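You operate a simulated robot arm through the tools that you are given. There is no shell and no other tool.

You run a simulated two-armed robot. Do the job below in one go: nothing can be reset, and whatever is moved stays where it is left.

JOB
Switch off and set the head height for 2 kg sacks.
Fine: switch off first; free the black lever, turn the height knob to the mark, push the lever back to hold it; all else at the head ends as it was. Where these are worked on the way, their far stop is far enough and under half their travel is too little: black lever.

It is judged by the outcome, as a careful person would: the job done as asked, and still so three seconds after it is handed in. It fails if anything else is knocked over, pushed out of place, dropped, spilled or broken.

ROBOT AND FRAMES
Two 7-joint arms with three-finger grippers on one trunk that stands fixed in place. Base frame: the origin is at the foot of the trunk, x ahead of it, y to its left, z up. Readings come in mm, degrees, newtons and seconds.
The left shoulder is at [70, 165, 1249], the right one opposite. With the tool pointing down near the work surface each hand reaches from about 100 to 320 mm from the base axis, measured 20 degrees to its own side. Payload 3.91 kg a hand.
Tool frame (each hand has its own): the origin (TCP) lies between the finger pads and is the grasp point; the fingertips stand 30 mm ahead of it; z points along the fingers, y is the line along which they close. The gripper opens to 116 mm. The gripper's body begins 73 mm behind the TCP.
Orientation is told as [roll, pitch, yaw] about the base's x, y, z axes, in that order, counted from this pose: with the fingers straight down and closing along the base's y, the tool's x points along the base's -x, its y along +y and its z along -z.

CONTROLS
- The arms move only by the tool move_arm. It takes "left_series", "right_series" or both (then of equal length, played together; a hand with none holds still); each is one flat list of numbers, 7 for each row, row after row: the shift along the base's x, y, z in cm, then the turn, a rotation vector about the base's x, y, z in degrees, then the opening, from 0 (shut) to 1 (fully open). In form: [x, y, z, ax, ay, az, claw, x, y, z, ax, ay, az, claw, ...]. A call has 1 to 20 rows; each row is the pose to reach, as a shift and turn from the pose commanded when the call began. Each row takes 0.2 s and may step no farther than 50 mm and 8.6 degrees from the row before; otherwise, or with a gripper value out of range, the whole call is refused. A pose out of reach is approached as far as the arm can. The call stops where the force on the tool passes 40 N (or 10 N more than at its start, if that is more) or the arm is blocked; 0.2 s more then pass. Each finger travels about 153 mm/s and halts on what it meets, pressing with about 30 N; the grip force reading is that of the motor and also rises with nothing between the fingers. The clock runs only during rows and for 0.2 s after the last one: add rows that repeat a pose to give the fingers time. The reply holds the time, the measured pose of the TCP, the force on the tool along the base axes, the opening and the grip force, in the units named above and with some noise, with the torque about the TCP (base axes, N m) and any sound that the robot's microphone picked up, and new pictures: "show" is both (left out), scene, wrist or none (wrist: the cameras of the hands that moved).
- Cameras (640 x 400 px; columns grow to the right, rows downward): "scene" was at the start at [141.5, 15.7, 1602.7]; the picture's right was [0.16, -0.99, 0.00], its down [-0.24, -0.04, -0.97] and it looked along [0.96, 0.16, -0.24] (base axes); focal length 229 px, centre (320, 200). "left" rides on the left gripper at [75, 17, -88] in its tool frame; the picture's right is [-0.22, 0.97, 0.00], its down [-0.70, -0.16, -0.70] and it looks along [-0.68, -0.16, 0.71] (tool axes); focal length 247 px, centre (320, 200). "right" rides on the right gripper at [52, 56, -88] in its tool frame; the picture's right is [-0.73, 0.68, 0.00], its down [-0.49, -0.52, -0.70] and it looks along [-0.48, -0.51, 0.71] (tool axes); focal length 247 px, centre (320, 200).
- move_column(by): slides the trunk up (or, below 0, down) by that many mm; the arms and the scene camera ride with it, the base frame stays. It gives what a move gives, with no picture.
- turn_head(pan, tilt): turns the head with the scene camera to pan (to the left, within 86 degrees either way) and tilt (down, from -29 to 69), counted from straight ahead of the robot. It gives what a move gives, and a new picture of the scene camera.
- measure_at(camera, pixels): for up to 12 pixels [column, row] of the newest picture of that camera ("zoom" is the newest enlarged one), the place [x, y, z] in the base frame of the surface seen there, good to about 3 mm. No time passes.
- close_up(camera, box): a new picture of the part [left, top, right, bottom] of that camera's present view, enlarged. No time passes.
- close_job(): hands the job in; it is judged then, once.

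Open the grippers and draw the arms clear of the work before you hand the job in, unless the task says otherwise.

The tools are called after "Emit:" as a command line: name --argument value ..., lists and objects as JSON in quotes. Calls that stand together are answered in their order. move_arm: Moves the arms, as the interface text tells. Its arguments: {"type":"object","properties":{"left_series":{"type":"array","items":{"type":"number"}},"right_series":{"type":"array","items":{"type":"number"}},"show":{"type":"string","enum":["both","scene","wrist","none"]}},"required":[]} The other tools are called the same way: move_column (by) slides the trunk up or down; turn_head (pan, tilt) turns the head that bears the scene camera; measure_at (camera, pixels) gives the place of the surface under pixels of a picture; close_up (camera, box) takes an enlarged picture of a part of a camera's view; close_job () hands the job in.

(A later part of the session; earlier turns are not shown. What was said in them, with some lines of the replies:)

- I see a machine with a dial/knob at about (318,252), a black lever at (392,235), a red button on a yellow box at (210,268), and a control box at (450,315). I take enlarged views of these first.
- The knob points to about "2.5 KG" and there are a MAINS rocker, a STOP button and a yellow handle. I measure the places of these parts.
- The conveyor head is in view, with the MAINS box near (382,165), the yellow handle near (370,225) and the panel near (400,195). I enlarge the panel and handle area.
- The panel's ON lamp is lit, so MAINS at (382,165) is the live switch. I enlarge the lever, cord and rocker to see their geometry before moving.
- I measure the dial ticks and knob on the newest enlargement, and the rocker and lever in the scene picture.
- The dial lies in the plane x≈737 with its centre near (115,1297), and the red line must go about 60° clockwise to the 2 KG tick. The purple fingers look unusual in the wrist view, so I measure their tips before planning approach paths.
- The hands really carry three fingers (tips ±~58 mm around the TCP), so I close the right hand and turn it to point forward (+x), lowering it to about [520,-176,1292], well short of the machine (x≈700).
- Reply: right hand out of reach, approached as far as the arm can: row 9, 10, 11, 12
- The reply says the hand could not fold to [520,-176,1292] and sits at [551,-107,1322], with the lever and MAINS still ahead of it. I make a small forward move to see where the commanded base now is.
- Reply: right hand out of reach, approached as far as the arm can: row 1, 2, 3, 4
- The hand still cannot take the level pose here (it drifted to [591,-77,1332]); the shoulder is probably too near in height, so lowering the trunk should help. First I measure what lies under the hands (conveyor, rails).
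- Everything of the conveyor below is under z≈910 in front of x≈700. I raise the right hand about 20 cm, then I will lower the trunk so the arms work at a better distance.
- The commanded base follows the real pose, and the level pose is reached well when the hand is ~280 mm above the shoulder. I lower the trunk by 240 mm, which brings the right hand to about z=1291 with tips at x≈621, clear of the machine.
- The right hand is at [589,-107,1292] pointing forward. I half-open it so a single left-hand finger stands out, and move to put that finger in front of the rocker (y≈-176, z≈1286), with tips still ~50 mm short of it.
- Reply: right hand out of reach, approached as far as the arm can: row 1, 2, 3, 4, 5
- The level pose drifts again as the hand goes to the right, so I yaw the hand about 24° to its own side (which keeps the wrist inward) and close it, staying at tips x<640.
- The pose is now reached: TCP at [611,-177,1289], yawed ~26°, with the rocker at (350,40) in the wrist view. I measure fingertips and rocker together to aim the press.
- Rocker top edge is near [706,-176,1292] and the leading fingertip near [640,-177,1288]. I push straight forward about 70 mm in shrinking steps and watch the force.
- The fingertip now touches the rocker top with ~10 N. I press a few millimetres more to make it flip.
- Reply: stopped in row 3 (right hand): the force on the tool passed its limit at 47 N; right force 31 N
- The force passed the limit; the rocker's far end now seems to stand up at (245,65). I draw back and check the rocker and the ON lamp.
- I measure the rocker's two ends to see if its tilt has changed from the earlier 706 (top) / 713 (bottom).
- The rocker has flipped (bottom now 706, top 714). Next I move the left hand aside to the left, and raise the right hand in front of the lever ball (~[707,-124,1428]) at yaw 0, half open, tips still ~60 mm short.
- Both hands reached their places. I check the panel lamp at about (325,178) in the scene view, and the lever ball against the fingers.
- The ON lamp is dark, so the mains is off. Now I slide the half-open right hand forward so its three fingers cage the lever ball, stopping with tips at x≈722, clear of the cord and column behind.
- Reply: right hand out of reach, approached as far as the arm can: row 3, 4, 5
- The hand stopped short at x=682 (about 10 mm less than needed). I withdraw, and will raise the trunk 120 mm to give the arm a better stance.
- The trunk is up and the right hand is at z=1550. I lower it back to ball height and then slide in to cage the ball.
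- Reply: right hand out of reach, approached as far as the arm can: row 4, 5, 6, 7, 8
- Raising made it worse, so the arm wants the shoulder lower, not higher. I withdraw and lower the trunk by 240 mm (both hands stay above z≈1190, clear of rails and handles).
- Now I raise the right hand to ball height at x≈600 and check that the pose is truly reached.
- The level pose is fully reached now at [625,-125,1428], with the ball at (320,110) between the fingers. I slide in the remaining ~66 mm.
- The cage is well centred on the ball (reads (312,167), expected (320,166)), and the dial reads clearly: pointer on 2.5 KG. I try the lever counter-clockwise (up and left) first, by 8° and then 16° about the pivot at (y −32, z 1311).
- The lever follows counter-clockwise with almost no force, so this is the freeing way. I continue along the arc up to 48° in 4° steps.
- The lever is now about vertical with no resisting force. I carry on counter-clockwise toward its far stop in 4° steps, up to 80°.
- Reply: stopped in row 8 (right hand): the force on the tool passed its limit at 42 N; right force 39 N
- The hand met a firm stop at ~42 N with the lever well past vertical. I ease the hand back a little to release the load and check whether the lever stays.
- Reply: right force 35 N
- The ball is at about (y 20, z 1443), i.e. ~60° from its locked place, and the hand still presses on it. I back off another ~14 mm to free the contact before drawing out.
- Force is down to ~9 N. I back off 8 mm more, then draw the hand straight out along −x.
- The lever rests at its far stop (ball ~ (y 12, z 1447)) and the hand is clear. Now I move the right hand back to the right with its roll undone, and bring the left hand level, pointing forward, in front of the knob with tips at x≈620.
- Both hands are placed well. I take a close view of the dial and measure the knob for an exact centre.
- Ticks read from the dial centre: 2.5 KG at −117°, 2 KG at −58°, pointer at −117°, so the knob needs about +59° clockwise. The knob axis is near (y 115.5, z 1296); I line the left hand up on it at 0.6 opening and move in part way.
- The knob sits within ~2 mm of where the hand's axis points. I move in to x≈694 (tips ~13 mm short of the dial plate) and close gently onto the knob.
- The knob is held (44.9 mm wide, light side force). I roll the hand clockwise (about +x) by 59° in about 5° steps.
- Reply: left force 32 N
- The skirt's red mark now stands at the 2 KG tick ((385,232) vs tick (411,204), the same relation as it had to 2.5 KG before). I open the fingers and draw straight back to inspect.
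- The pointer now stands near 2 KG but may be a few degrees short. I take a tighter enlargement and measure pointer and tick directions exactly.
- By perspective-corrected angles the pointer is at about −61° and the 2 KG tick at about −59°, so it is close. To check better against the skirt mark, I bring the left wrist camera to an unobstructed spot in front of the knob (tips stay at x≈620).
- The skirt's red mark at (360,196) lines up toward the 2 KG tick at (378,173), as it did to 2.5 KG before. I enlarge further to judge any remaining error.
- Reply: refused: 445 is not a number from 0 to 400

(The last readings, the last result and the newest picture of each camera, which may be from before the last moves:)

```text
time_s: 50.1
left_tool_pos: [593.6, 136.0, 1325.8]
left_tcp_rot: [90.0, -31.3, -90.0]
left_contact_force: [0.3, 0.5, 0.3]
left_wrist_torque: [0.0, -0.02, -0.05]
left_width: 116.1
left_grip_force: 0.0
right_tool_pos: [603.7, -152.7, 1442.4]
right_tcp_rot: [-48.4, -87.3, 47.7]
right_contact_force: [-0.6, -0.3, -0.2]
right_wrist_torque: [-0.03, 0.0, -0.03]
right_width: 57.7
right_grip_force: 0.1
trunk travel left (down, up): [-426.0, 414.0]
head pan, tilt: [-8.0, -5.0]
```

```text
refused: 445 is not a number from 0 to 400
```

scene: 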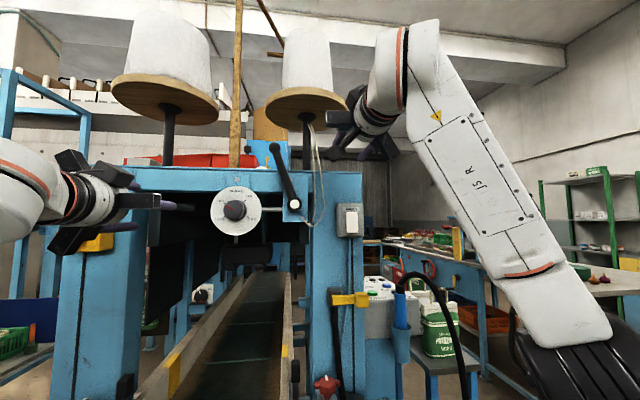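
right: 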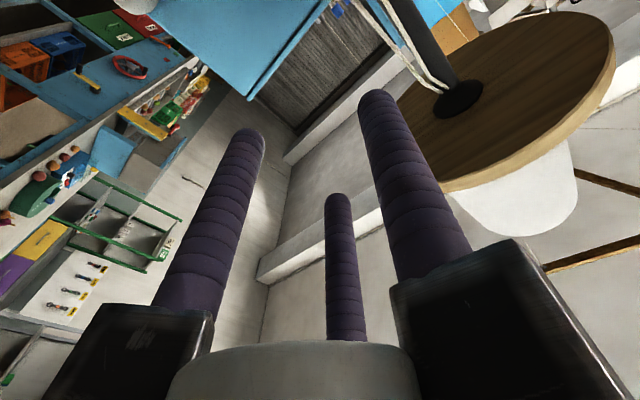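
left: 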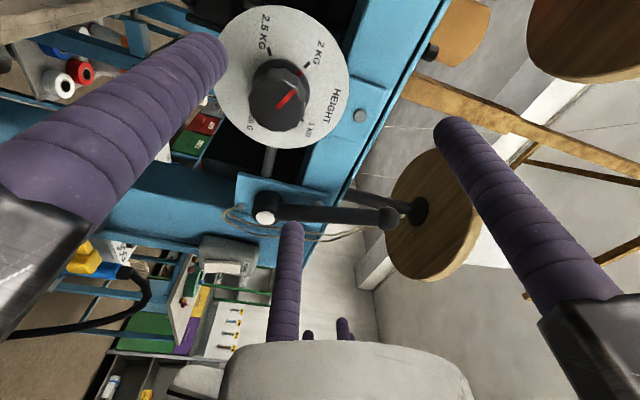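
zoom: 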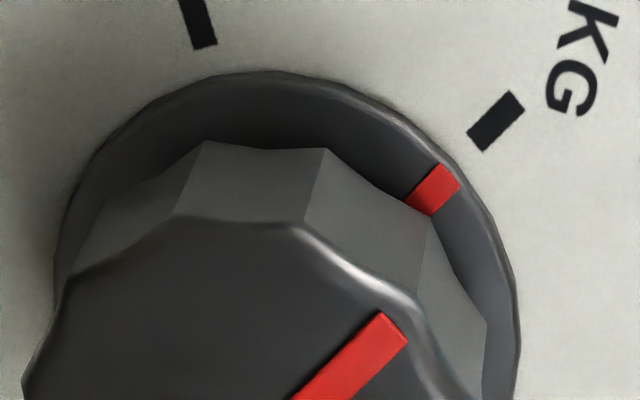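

Mark and tick directions agree within about 1–2°, so the knob is set at 2 KG. I move the left hand away to the left, and measure the lever's present place for the return.

Emit:
move_arm --left_series '[-2, 4, 0, 0, 0, 0, 0.8, -4, 8, 0, 0, 0, 0, 0.8, -4, 12, 0, 0, 0, 0, 0.8, -4, 16, 0, 0, 0, 0, 0.8, -4, 16, 0, 0, 0, 0, 0.8]' --show "scene"

Emit:
close_up --camera "scene" --box '[190, 120, 390, 260]'

Emit:
measure_at --camera "scene" --pixels '[[275, 147], [278, 156], [282, 168], [286, 180], [290, 192], [295, 204]]'

```text
time_s: 51.3
left_tool_pos: [554.5, 293.7, 1326.1]
left_tcp_rot: [89.9, -31.2, -90.1]
left_contact_force: [0.4, -0.4, -1.1]
left_wrist_torque: [-0.01, 0.04, 0.01]
left_width: 92.7
left_grip_force: 0.1
right_tool_pos: [603.6, -155.7, 1441.6]
right_tcp_rot: [-46.3, -87.5, 45.4]
right_contact_force: [-0.4, -0.4, 0.1]
right_wrist_torque: [0.0, 0.03, 0.04]
right_width: 58.1
right_grip_force: 0.0
trunk travel left (down, up): [-426.0, 414.0]
head pan, tilt: [-8.0, -5.0]
```

scene: 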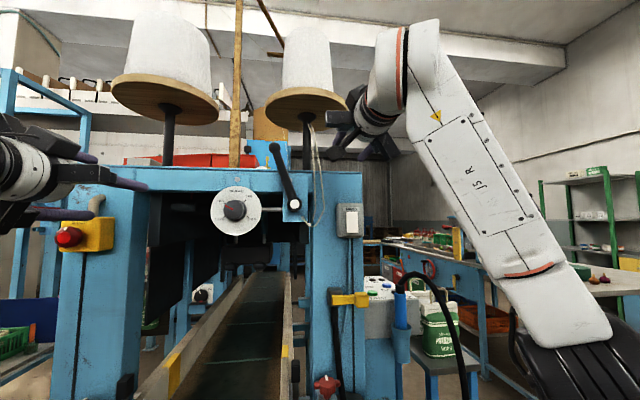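

```text
2.86 times, centred on (290, 190) of scene
```

zoom: 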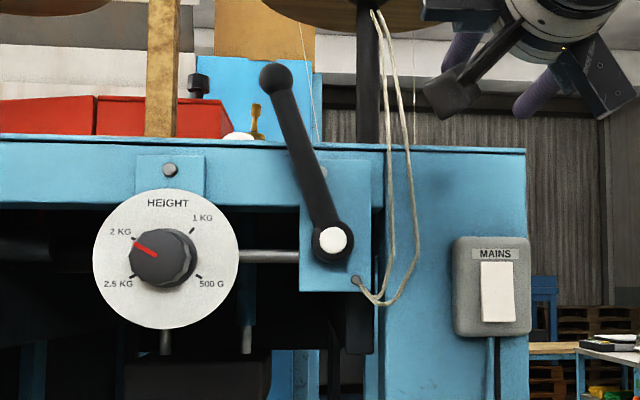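

```text
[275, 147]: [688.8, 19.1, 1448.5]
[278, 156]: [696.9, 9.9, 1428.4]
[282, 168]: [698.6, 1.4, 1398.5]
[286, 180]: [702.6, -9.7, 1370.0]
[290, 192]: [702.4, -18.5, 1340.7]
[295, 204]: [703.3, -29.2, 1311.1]
```

The lever rests 20° left of vertical, ball centre about (707, 19, 1449), and the dial shows 2 KG. I bring the right hand in front of the ball with a −58° roll (same finger-to-rod relation as before).

Emit:
move_arm --right_series '[0, 2.2, 0.1, -7.25, 0, 0, 0.5, 0, 4.4, 0.2, -14.5, 0, 0, 0.5, 0, 6.6, 0.3, -21.75, 0, 0, 0.5, 0, 8.8, 0.4, -29, 0, 0, 0.5, 0, 11, 0.5, -36.25, 0, 0, 0.5, 0, 13.2, 0.6, -43.5, 0, 0, 0.5, 0, 15.4, 0.7, -50.75, 0, 0, 0.5, 0, 17.4, 0.7, -58, 0, 0, 0.5, 0, 17.4, 0.7, -58, 0, 0, 0.5]' --show "both"

```text
time_s: 53.3
left_tool_pos: [553.1, 295.0, 1326.2]
left_tcp_rot: [90.0, -31.2, -90.1]
left_contact_force: [0.2, 0.0, -0.6]
left_wrist_torque: [0.02, 0.0, 0.01]
left_width: 92.8
left_grip_force: 0.1
right_tool_pos: [604.9, 20.4, 1448.1]
right_tcp_rot: [-89.9, -30.0, 88.0]
right_contact_force: [0.4, 0.3, -0.2]
right_wrist_torque: [0.0, 0.03, 0.03]
right_width: 58.2
right_grip_force: 0.0
trunk travel left (down, up): [-426.0, 414.0]
head pan, tilt: [-8.0, -5.0]
```

scene: 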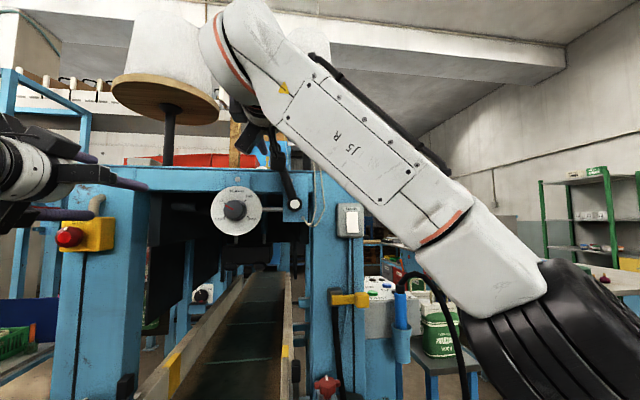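
right: 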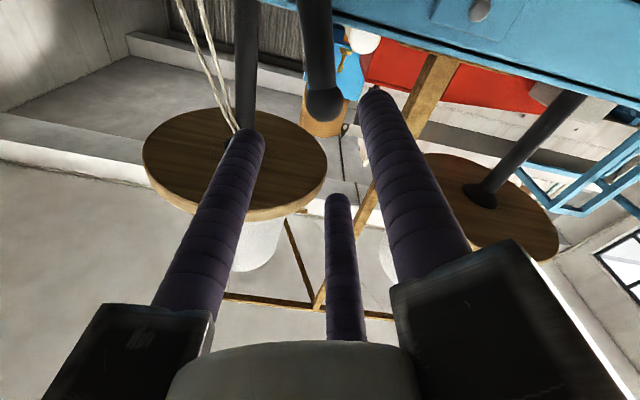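

The ball at (325,103) is within ~4 mm of the hand's axis. I shift 3 mm left and slide forward to cage it at x≈693.

Emit:
move_arm --right_series '[3, 0.3, 0, 0, 0, 0, 0.5, 5.5, 0.3, 0, 0, 0, 0, 0.5, 7.5, 0.3, 0, 0, 0, 0, 0.5, 8.8, 0.3, 0, 0, 0, 0, 0.5, 8.8, 0.3, 0, 0, 0, 0, 0.5]' --show "wrist"

```text
time_s: 54.5
left_tool_pos: [554.3, 295.3, 1327.2]
left_tcp_rot: [90.0, -31.3, -90.0]
left_contact_force: [0.9, 0.7, 0.3]
left_wrist_torque: [0.02, 0.01, -0.01]
left_width: 92.7
left_grip_force: 0.1
right_tool_pos: [691.9, 23.6, 1449.8]
right_tcp_rot: [-89.7, -30.2, 87.9]
right_contact_force: [-0.3, 0.4, 0.5]
right_wrist_torque: [-0.04, -0.04, -0.02]
right_width: 58.3
right_grip_force: 0.0
trunk travel left (down, up): [-426.0, 414.0]
head pan, tilt: [-8.0, -5.0]
```

right: 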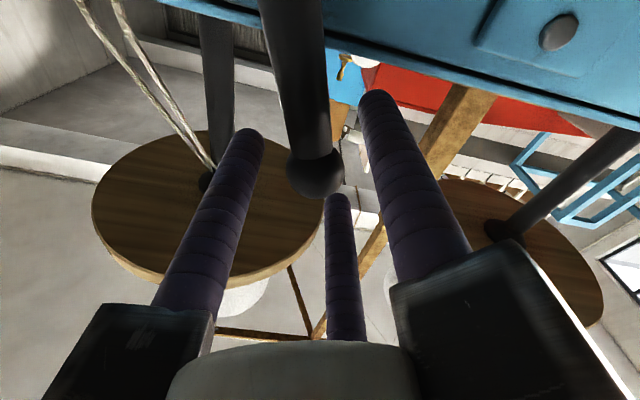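

The ball is caged at its rest place. I now swing it back clockwise along the arc through 60° toward its locked position.

Emit:
move_arm --right_series '[0, -0.98, 0.35, 4, 0, 0, 0.5, 0, -1.98, 0.63, 8, 0, 0, 0.5, 0, -3.0, 0.84, 12, 0, 0, 0.5, 0, -4.03, 0.97, 16, 0, 0, 0.5, 0, -5.07, 1.03, 20, 0, 0, 0.5, 0, -6.11, 1.03, 24, 0, 0, 0.5, 0, -7.15, 0.94, 28, 0, 0, 0.5, 0, -8.18, 0.79, 32, 0, 0, 0.5, 0, -9.19, 0.57, 36, 0, 0, 0.5, 0, -10.19, 0.27, 40, 0, 0, 0.5, 0, -11.16, -0.09, 44, 0, 0, 0.5, 0, -12.11, -0.53, 48, 0, 0, 0.5, 0, -13.02, -1.02, 52, 0, 0, 0.5, 0, -13.9, -1.58, 56, 0, 0, 0.5, 0, -14.74, -2.2, 60, 0, 0, 0.5]' --show "both"

Emit:
close_up --camera "scene" --box '[190, 120, 390, 260]'

```text
time_s: 57.7
left_tool_pos: [553.4, 294.7, 1327.1]
left_tcp_rot: [90.0, -31.1, -90.1]
left_contact_force: [0.4, 0.4, 0.1]
left_wrist_torque: [0.01, -0.02, 0.0]
left_width: 93.0
left_grip_force: 0.0
right_tool_pos: [689.8, -128.5, 1427.5]
right_tcp_rot: [-10.0, -87.9, 9.2]
right_contact_force: [-0.1, -0.2, -0.5]
right_wrist_torque: [-0.04, -0.02, -0.02]
right_width: 57.9
right_grip_force: 0.0
right hand out of reach, approached as far as the arm can: row 15
trunk travel left (down, up): [-426.0, 414.0]
head pan, tilt: [-8.0, -5.0]
```

scene: 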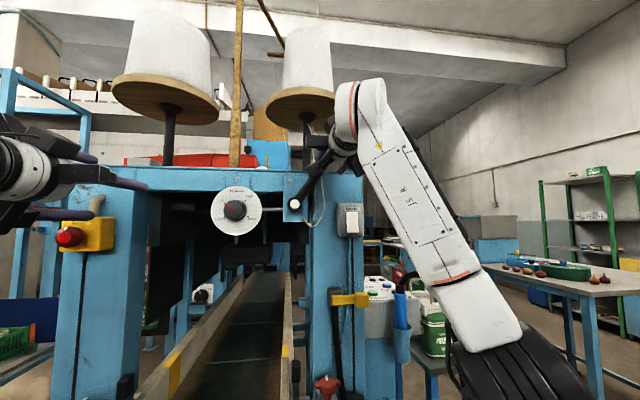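
right: 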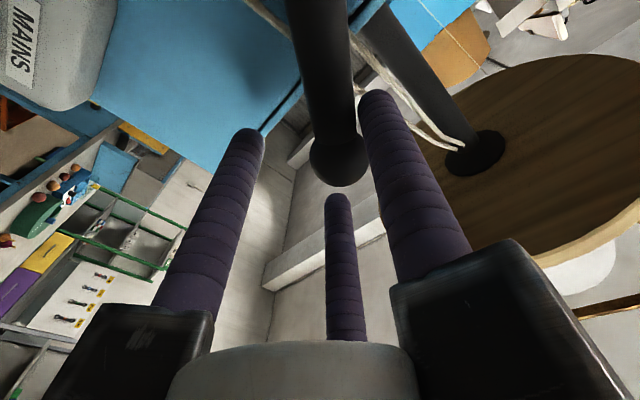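

```text
2.86 times, centred on (290, 190) of scene
```

zoom: 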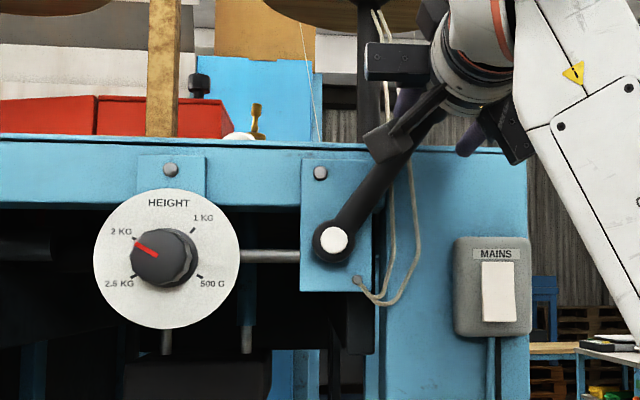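

The lever is back to about 36–37°, a couple of degrees short of its start (38°), and the arm reached its limit to the right. I yaw the hand 12° to its own side, which frees reach, and push the last millimetres down-right.

Emit:
move_arm --right_series '[0, -0.4, -0.3, 0, 0, -4, 0.5, 0, -0.8, -0.6, 0, 0, -8, 0.5, 0, -1.2, -0.9, 0, 0, -12, 0.5, 0, -1.2, -0.9, 0, 0, -12, 0.5]' --show "both"

Emit:
close_up --camera "scene" --box '[190, 120, 390, 260]'

```text
time_s: 58.7
left_tool_pos: [551.5, 299.6, 1327.1]
left_tcp_rot: [90.1, -31.2, -90.1]
left_contact_force: [0.4, 0.7, -0.2]
left_wrist_torque: [-0.03, 0.01, -0.01]
left_width: 92.8
left_grip_force: 0.0
right_tool_pos: [686.4, -135.0, 1420.6]
right_tcp_rot: [-0.9, -88.5, -11.7]
right_contact_force: [-0.1, 8.7, 12.8]
right_wrist_torque: [0.45, -0.16, 0.29]
right_width: 62.0
right_grip_force: 4.7
trunk travel left (down, up): [-426.0, 414.0]
head pan, tilt: [-8.0, -5.0]
```

scene: 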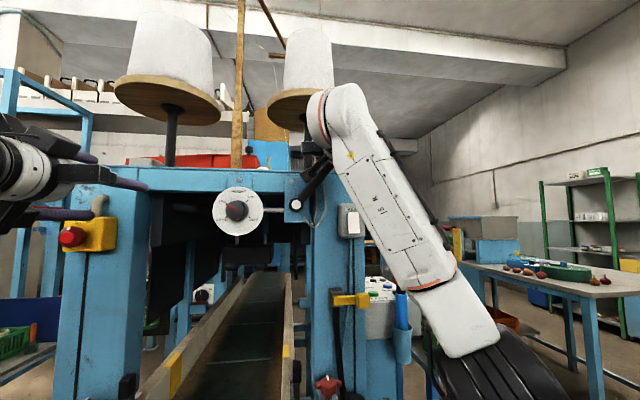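
right: 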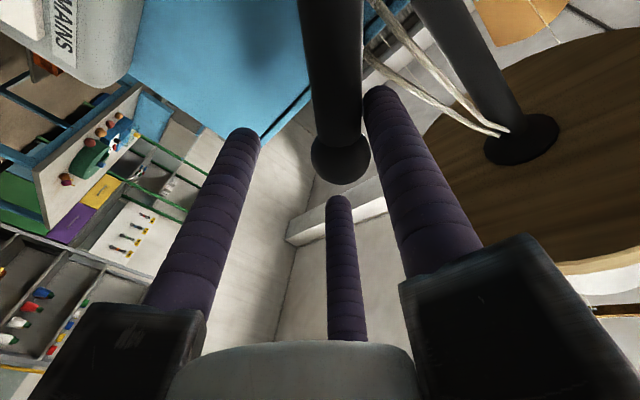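

```text
2.86 times, centred on (290, 190) of scene
```

zoom: 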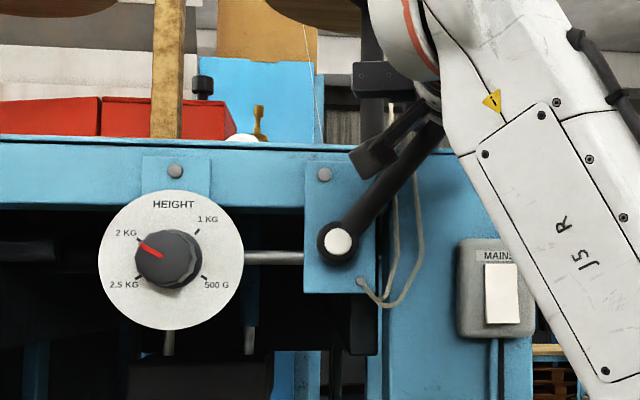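

The hand now meets ~15 N of resistance with the finger bending, so the lever is at or near its stop. I push a little more to seat it firmly.

Emit:
move_arm --right_series '[0, -0.4, -0.3, 0, 0, 0, 0.5, 0, -0.8, -0.6, 0, 0, 0, 0.5, 0, -0.8, -0.6, 0, 0, 0, 0.5]' --show "wrist"

```text
time_s: 59.2
left_tool_pos: [552.1, 299.0, 1325.7]
left_tcp_rot: [90.0, -31.4, -90.1]
left_contact_force: [-0.2, -0.4, -0.3]
left_wrist_torque: [0.03, 0.02, 0.0]
left_width: 92.8
left_grip_force: 0.0
right_tool_pos: [684.5, -135.9, 1419.1]
right_tcp_rot: [-10.6, -89.0, -1.8]
right_contact_force: [7.9, 17.2, 18.5]
right_wrist_torque: [0.65, -0.43, 0.13]
right_width: 66.7
right_grip_force: 8.9
trunk travel left (down, up): [-426.0, 414.0]
head pan, tilt: [-8.0, -5.0]
stopped in row 2 (right hand): the force on the tool passed its limit at 43 N (the readings are from after the stop); the commanded pose is now the measured one
```

right: 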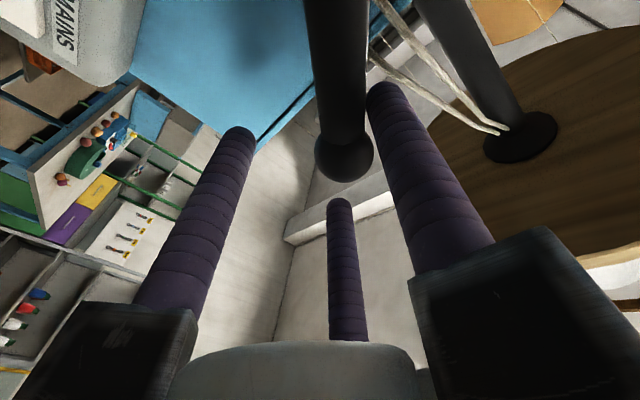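

The lever sits firmly at its stop (43 N). I ease the hand back just enough to release the load, then check the force before drawing out.

Emit:
move_arm --right_series '[0, 0.5, 0.4, 0, 0, 0, 0.5, 0, 0.9, 0.7, 0, 0, 0, 0.5, 0, 0.9, 0.7, 0, 0, 0, 0.5]' --show "wrist"

```text
time_s: 60.0
left_tool_pos: [553.9, 296.1, 1327.1]
left_tcp_rot: [90.0, -31.2, -90.1]
left_contact_force: [0.2, -0.1, -0.5]
left_wrist_torque: [0.03, 0.0, 0.01]
left_width: 92.8
left_grip_force: 0.0
right_tool_pos: [686.3, -134.8, 1423.3]
right_tcp_rot: [-1.3, -88.6, -11.4]
right_contact_force: [1.0, 0.7, 0.8]
right_wrist_torque: [0.01, 0.01, -0.01]
right_width: 58.9
right_grip_force: 0.3
trunk travel left (down, up): [-426.0, 414.0]
head pan, tilt: [-8.0, -5.0]
```

right: 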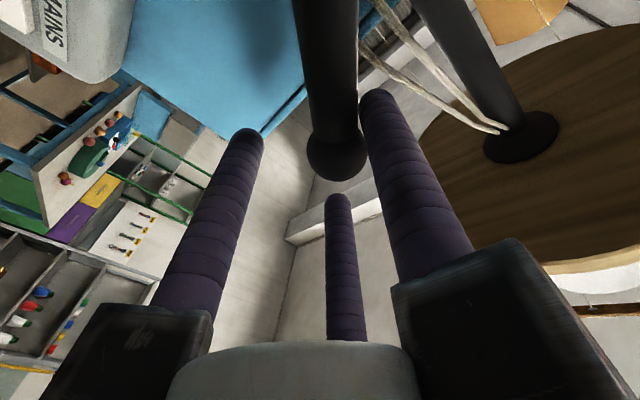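

Force is nil now. I withdraw along the hand's own axis (−x, slightly +y) and then look at the lever and dial.

Emit:
move_arm --right_series '[-2, 0.5, 0.1, 0, 0, 0, 0.5, -4.5, 1.0, 0.1, 0, 0, 0, 0.5, -7.5, 1.6, 0.1, 0, 0, 0, 0.5, -9.5, 1.6, 0.1, 0, 0, 0, 0.5, -9.5, 1.6, 4, 0, 0, 0, 0.5, -9.5, 1.6, 8, 0, 0, 0, 0.5, -9.5, 0, 12, 0, 0, 0, 0.5, -9.5, 0, 12, 0, 0, 0, 0.5]' --show "both"

Emit:
close_up --camera "scene" --box '[190, 120, 390, 260]'

Emit:
measure_at --camera "zoom" --pixels '[[333, 240], [360, 205], [380, 178], [400, 150], [420, 122], [430, 108]]'

```text
time_s: 61.8
left_tool_pos: [554.4, 295.4, 1324.2]
left_tcp_rot: [89.9, -31.2, -90.0]
left_contact_force: [0.2, 0.0, 0.4]
left_wrist_torque: [0.01, -0.03, 0.0]
left_width: 92.9
left_grip_force: 0.1
right_tool_pos: [592.7, -135.5, 1544.4]
right_tcp_rot: [2.5, -88.6, -15.1]
right_contact_force: [0.2, 0.8, 0.0]
right_wrist_torque: [-0.01, -0.02, -0.04]
right_width: 58.1
right_grip_force: 0.2
trunk travel left (down, up): [-426.0, 414.0]
head pan, tilt: [-8.0, -5.0]
```

scene: 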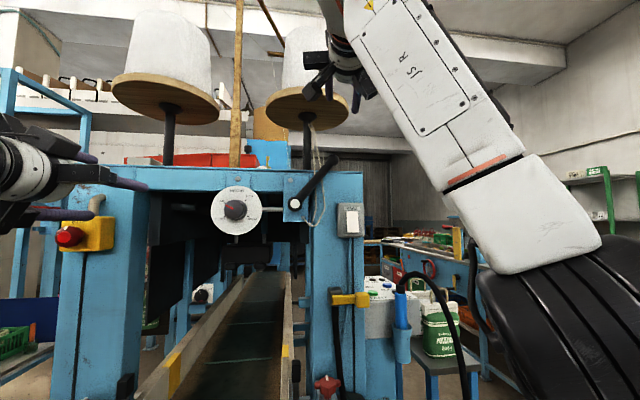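
right: 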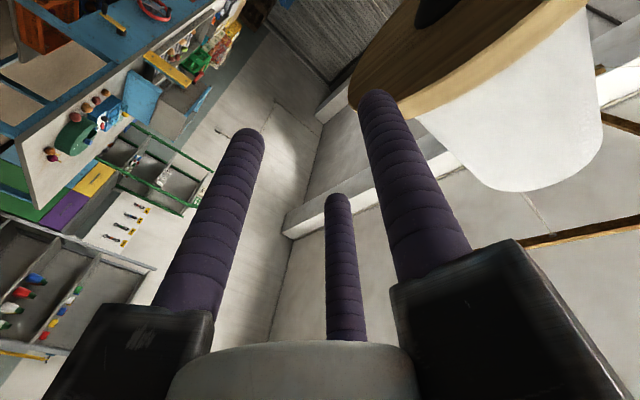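

```text
2.86 times, centred on (290, 190) of scene
```

zoom: 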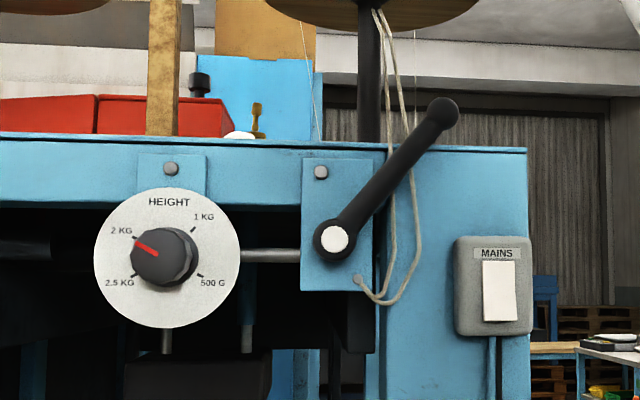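

```text
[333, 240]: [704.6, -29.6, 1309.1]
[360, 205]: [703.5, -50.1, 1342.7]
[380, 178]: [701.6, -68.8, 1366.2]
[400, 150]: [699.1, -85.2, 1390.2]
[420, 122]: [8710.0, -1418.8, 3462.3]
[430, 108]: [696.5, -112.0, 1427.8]
```

The lever is back at the upper right, the dial points to 2 KG, and MAINS is off. I measure the ball's centre to compare with its first place (−120…−122, 1430).

Emit:
measure_at --camera "zoom" --pixels '[[441, 112], [437, 110], [445, 114], [441, 104], [441, 120]]'

Emit:
close_up --camera "scene" --box '[205, 180, 275, 240]'

Emit:
close_up --camera "scene" --box '[320, 190, 460, 300]'

```text
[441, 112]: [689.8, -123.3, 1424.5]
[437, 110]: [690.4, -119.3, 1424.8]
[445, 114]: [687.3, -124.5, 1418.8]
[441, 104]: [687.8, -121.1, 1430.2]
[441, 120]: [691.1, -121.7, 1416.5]
```

```text
6.67 times, centred on (240, 210) of scene
```

zoom: 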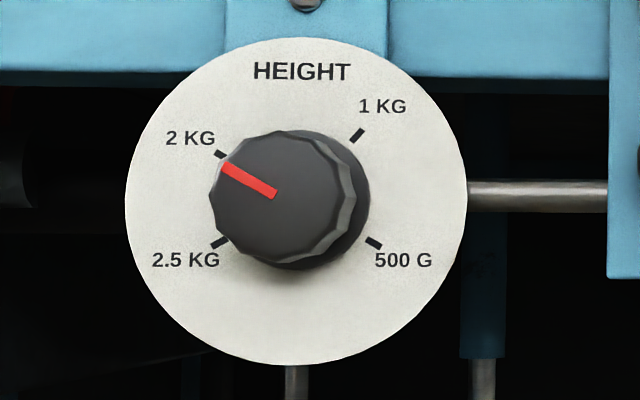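

```text
3.64 times, centred on (390, 245) of scene
```

zoom: 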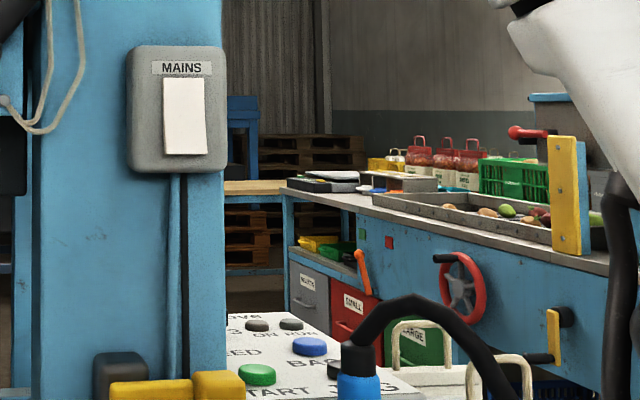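

The ball centre (~(−122,1424)) matches its first place, so the lever is locked again. I take one more high enlargement of the dial to judge the pointer's exact angle.

Emit:
close_up --camera "scene" --box '[219, 196, 254, 218]'

Emit:
close_up --camera "scene" --box '[209, 184, 265, 219]'

```text
16.00 times, centred on (236, 207) of scene
```

zoom: 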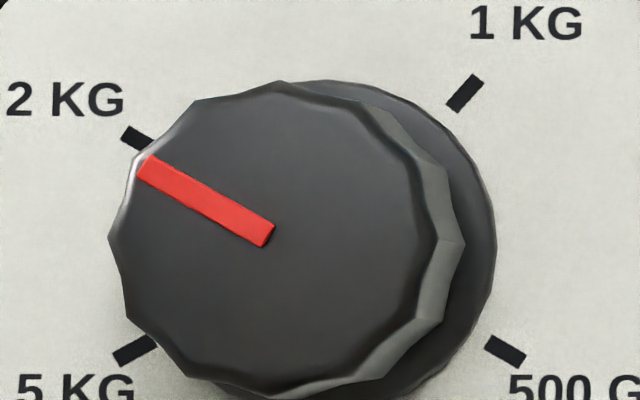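

```text
11.43 times, centred on (237, 202) of scene
```

zoom: 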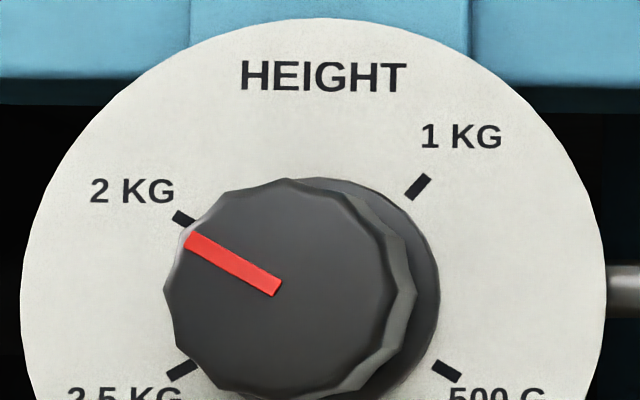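

Fitting the ticks gives exactly −120/−60/+40/+120°, and the pointer reads about −60.4°, so the knob is right on 2 KG. I now open both grippers and draw both arms further clear.

Emit:
move_arm --right_series '[-1.5, -1.5, 0, 0, 0, 0, 0.8, -3, -3, 0, 0, 0, 0, 1, -4.5, -4.5, 0, 0, 0, 0, 1, -6, -6, 0, 0, 0, 0, 1, -6, -6, 0, 0, 0, 0, 1]' --left_series '[-1.5, 0.5, 0, 0, 0, 0, 1, -3, 1, 0, 0, 0, 0, 1, -4.5, 1.5, 0, 0, 0, 0, 1, -5, 2, 0, 0, 0, 0, 1, -5, 2, 0, 0, 0, 0, 1]' --show "scene"

Emit:
turn_head --pan 0 --tilt 12

```text
time_s: 63.0
left_tool_pos: [503.0, 316.5, 1326.1]
left_tcp_rot: [90.0, -31.2, -90.1]
left_contact_force: [0.0, -0.3, -0.3]
left_wrist_torque: [0.01, 0.01, 0.0]
left_width: 116.1
left_grip_force: 0.1
right_tool_pos: [532.9, -193.5, 1544.3]
right_tcp_rot: [1.3, -88.6, -14.1]
right_contact_force: [0.4, -0.4, -0.1]
right_wrist_torque: [0.0, 0.0, -0.04]
right_width: 116.2
right_grip_force: 0.1
trunk travel left (down, up): [-426.0, 414.0]
head pan, tilt: [-8.0, -5.0]
```

scene: 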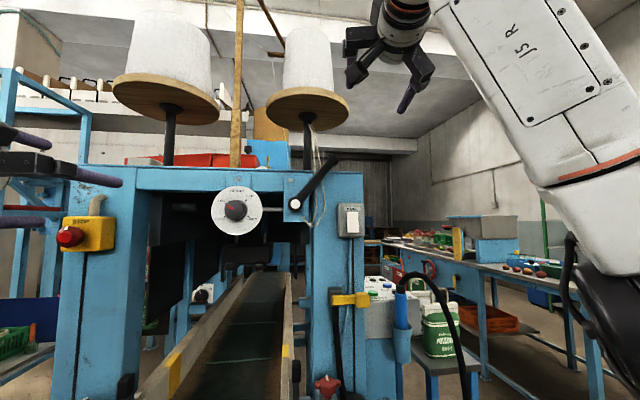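

```text
time_s: 63.8
left_tool_pos: [503.7, 315.5, 1325.8]
left_tcp_rot: [90.0, -31.1, -90.1]
left_contact_force: [-0.7, 0.4, -0.1]
left_wrist_torque: [0.01, 0.02, 0.01]
left_width: 115.8
left_grip_force: 0.2
right_tool_pos: [532.4, -194.5, 1545.0]
right_tcp_rot: [3.7, -88.6, -16.3]
right_contact_force: [-0.4, 0.4, 0.2]
right_wrist_torque: [-0.02, 0.0, 0.01]
right_width: 116.1
right_grip_force: 0.0
trunk travel left (down, up): [-426.0, 414.0]
head pan, tilt: [0.0, 12.0]
```

scene: 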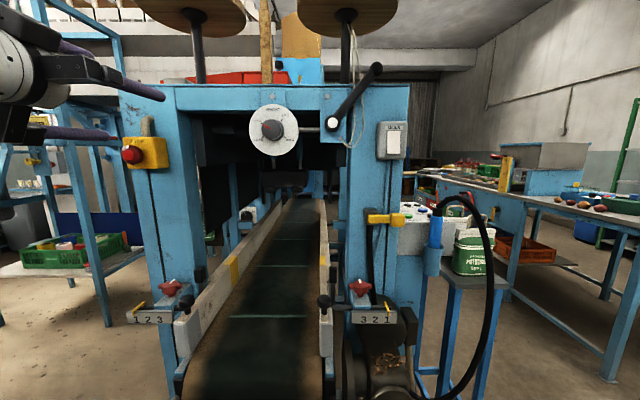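

Final view: MAINS off (392,140), lever locked up-right (357,95), dial on 2 KG (272,128), and the STOP button, yellow handle, cord and rails as they were; both hands are open and clear. I hand the job in.

Emit:
close_job

```text
The job is handed in.
```

The machine is switched off and the head height is set for 2 kg sacks. I've handed the job in.

- **Mains:** I pressed the MAINS rocker off before touching anything else. The ON lamp on the panel went dark.
- **Black lever, freed:** I swung it to its far stop, about 60° of travel.
- **Height knob:** I turned it clockwise from 2.5 KG to 2 KG. The pointer is within about half a degree of the mark.
- **Black lever, locked:** I pushed it back until it met its stop. It rests where it started, within measuring accuracy.

In the last picture, the STOP button, the yellow handle, the cord and the rails all look as they did at the start. Both grippers are open and the arms are clear of the machine.
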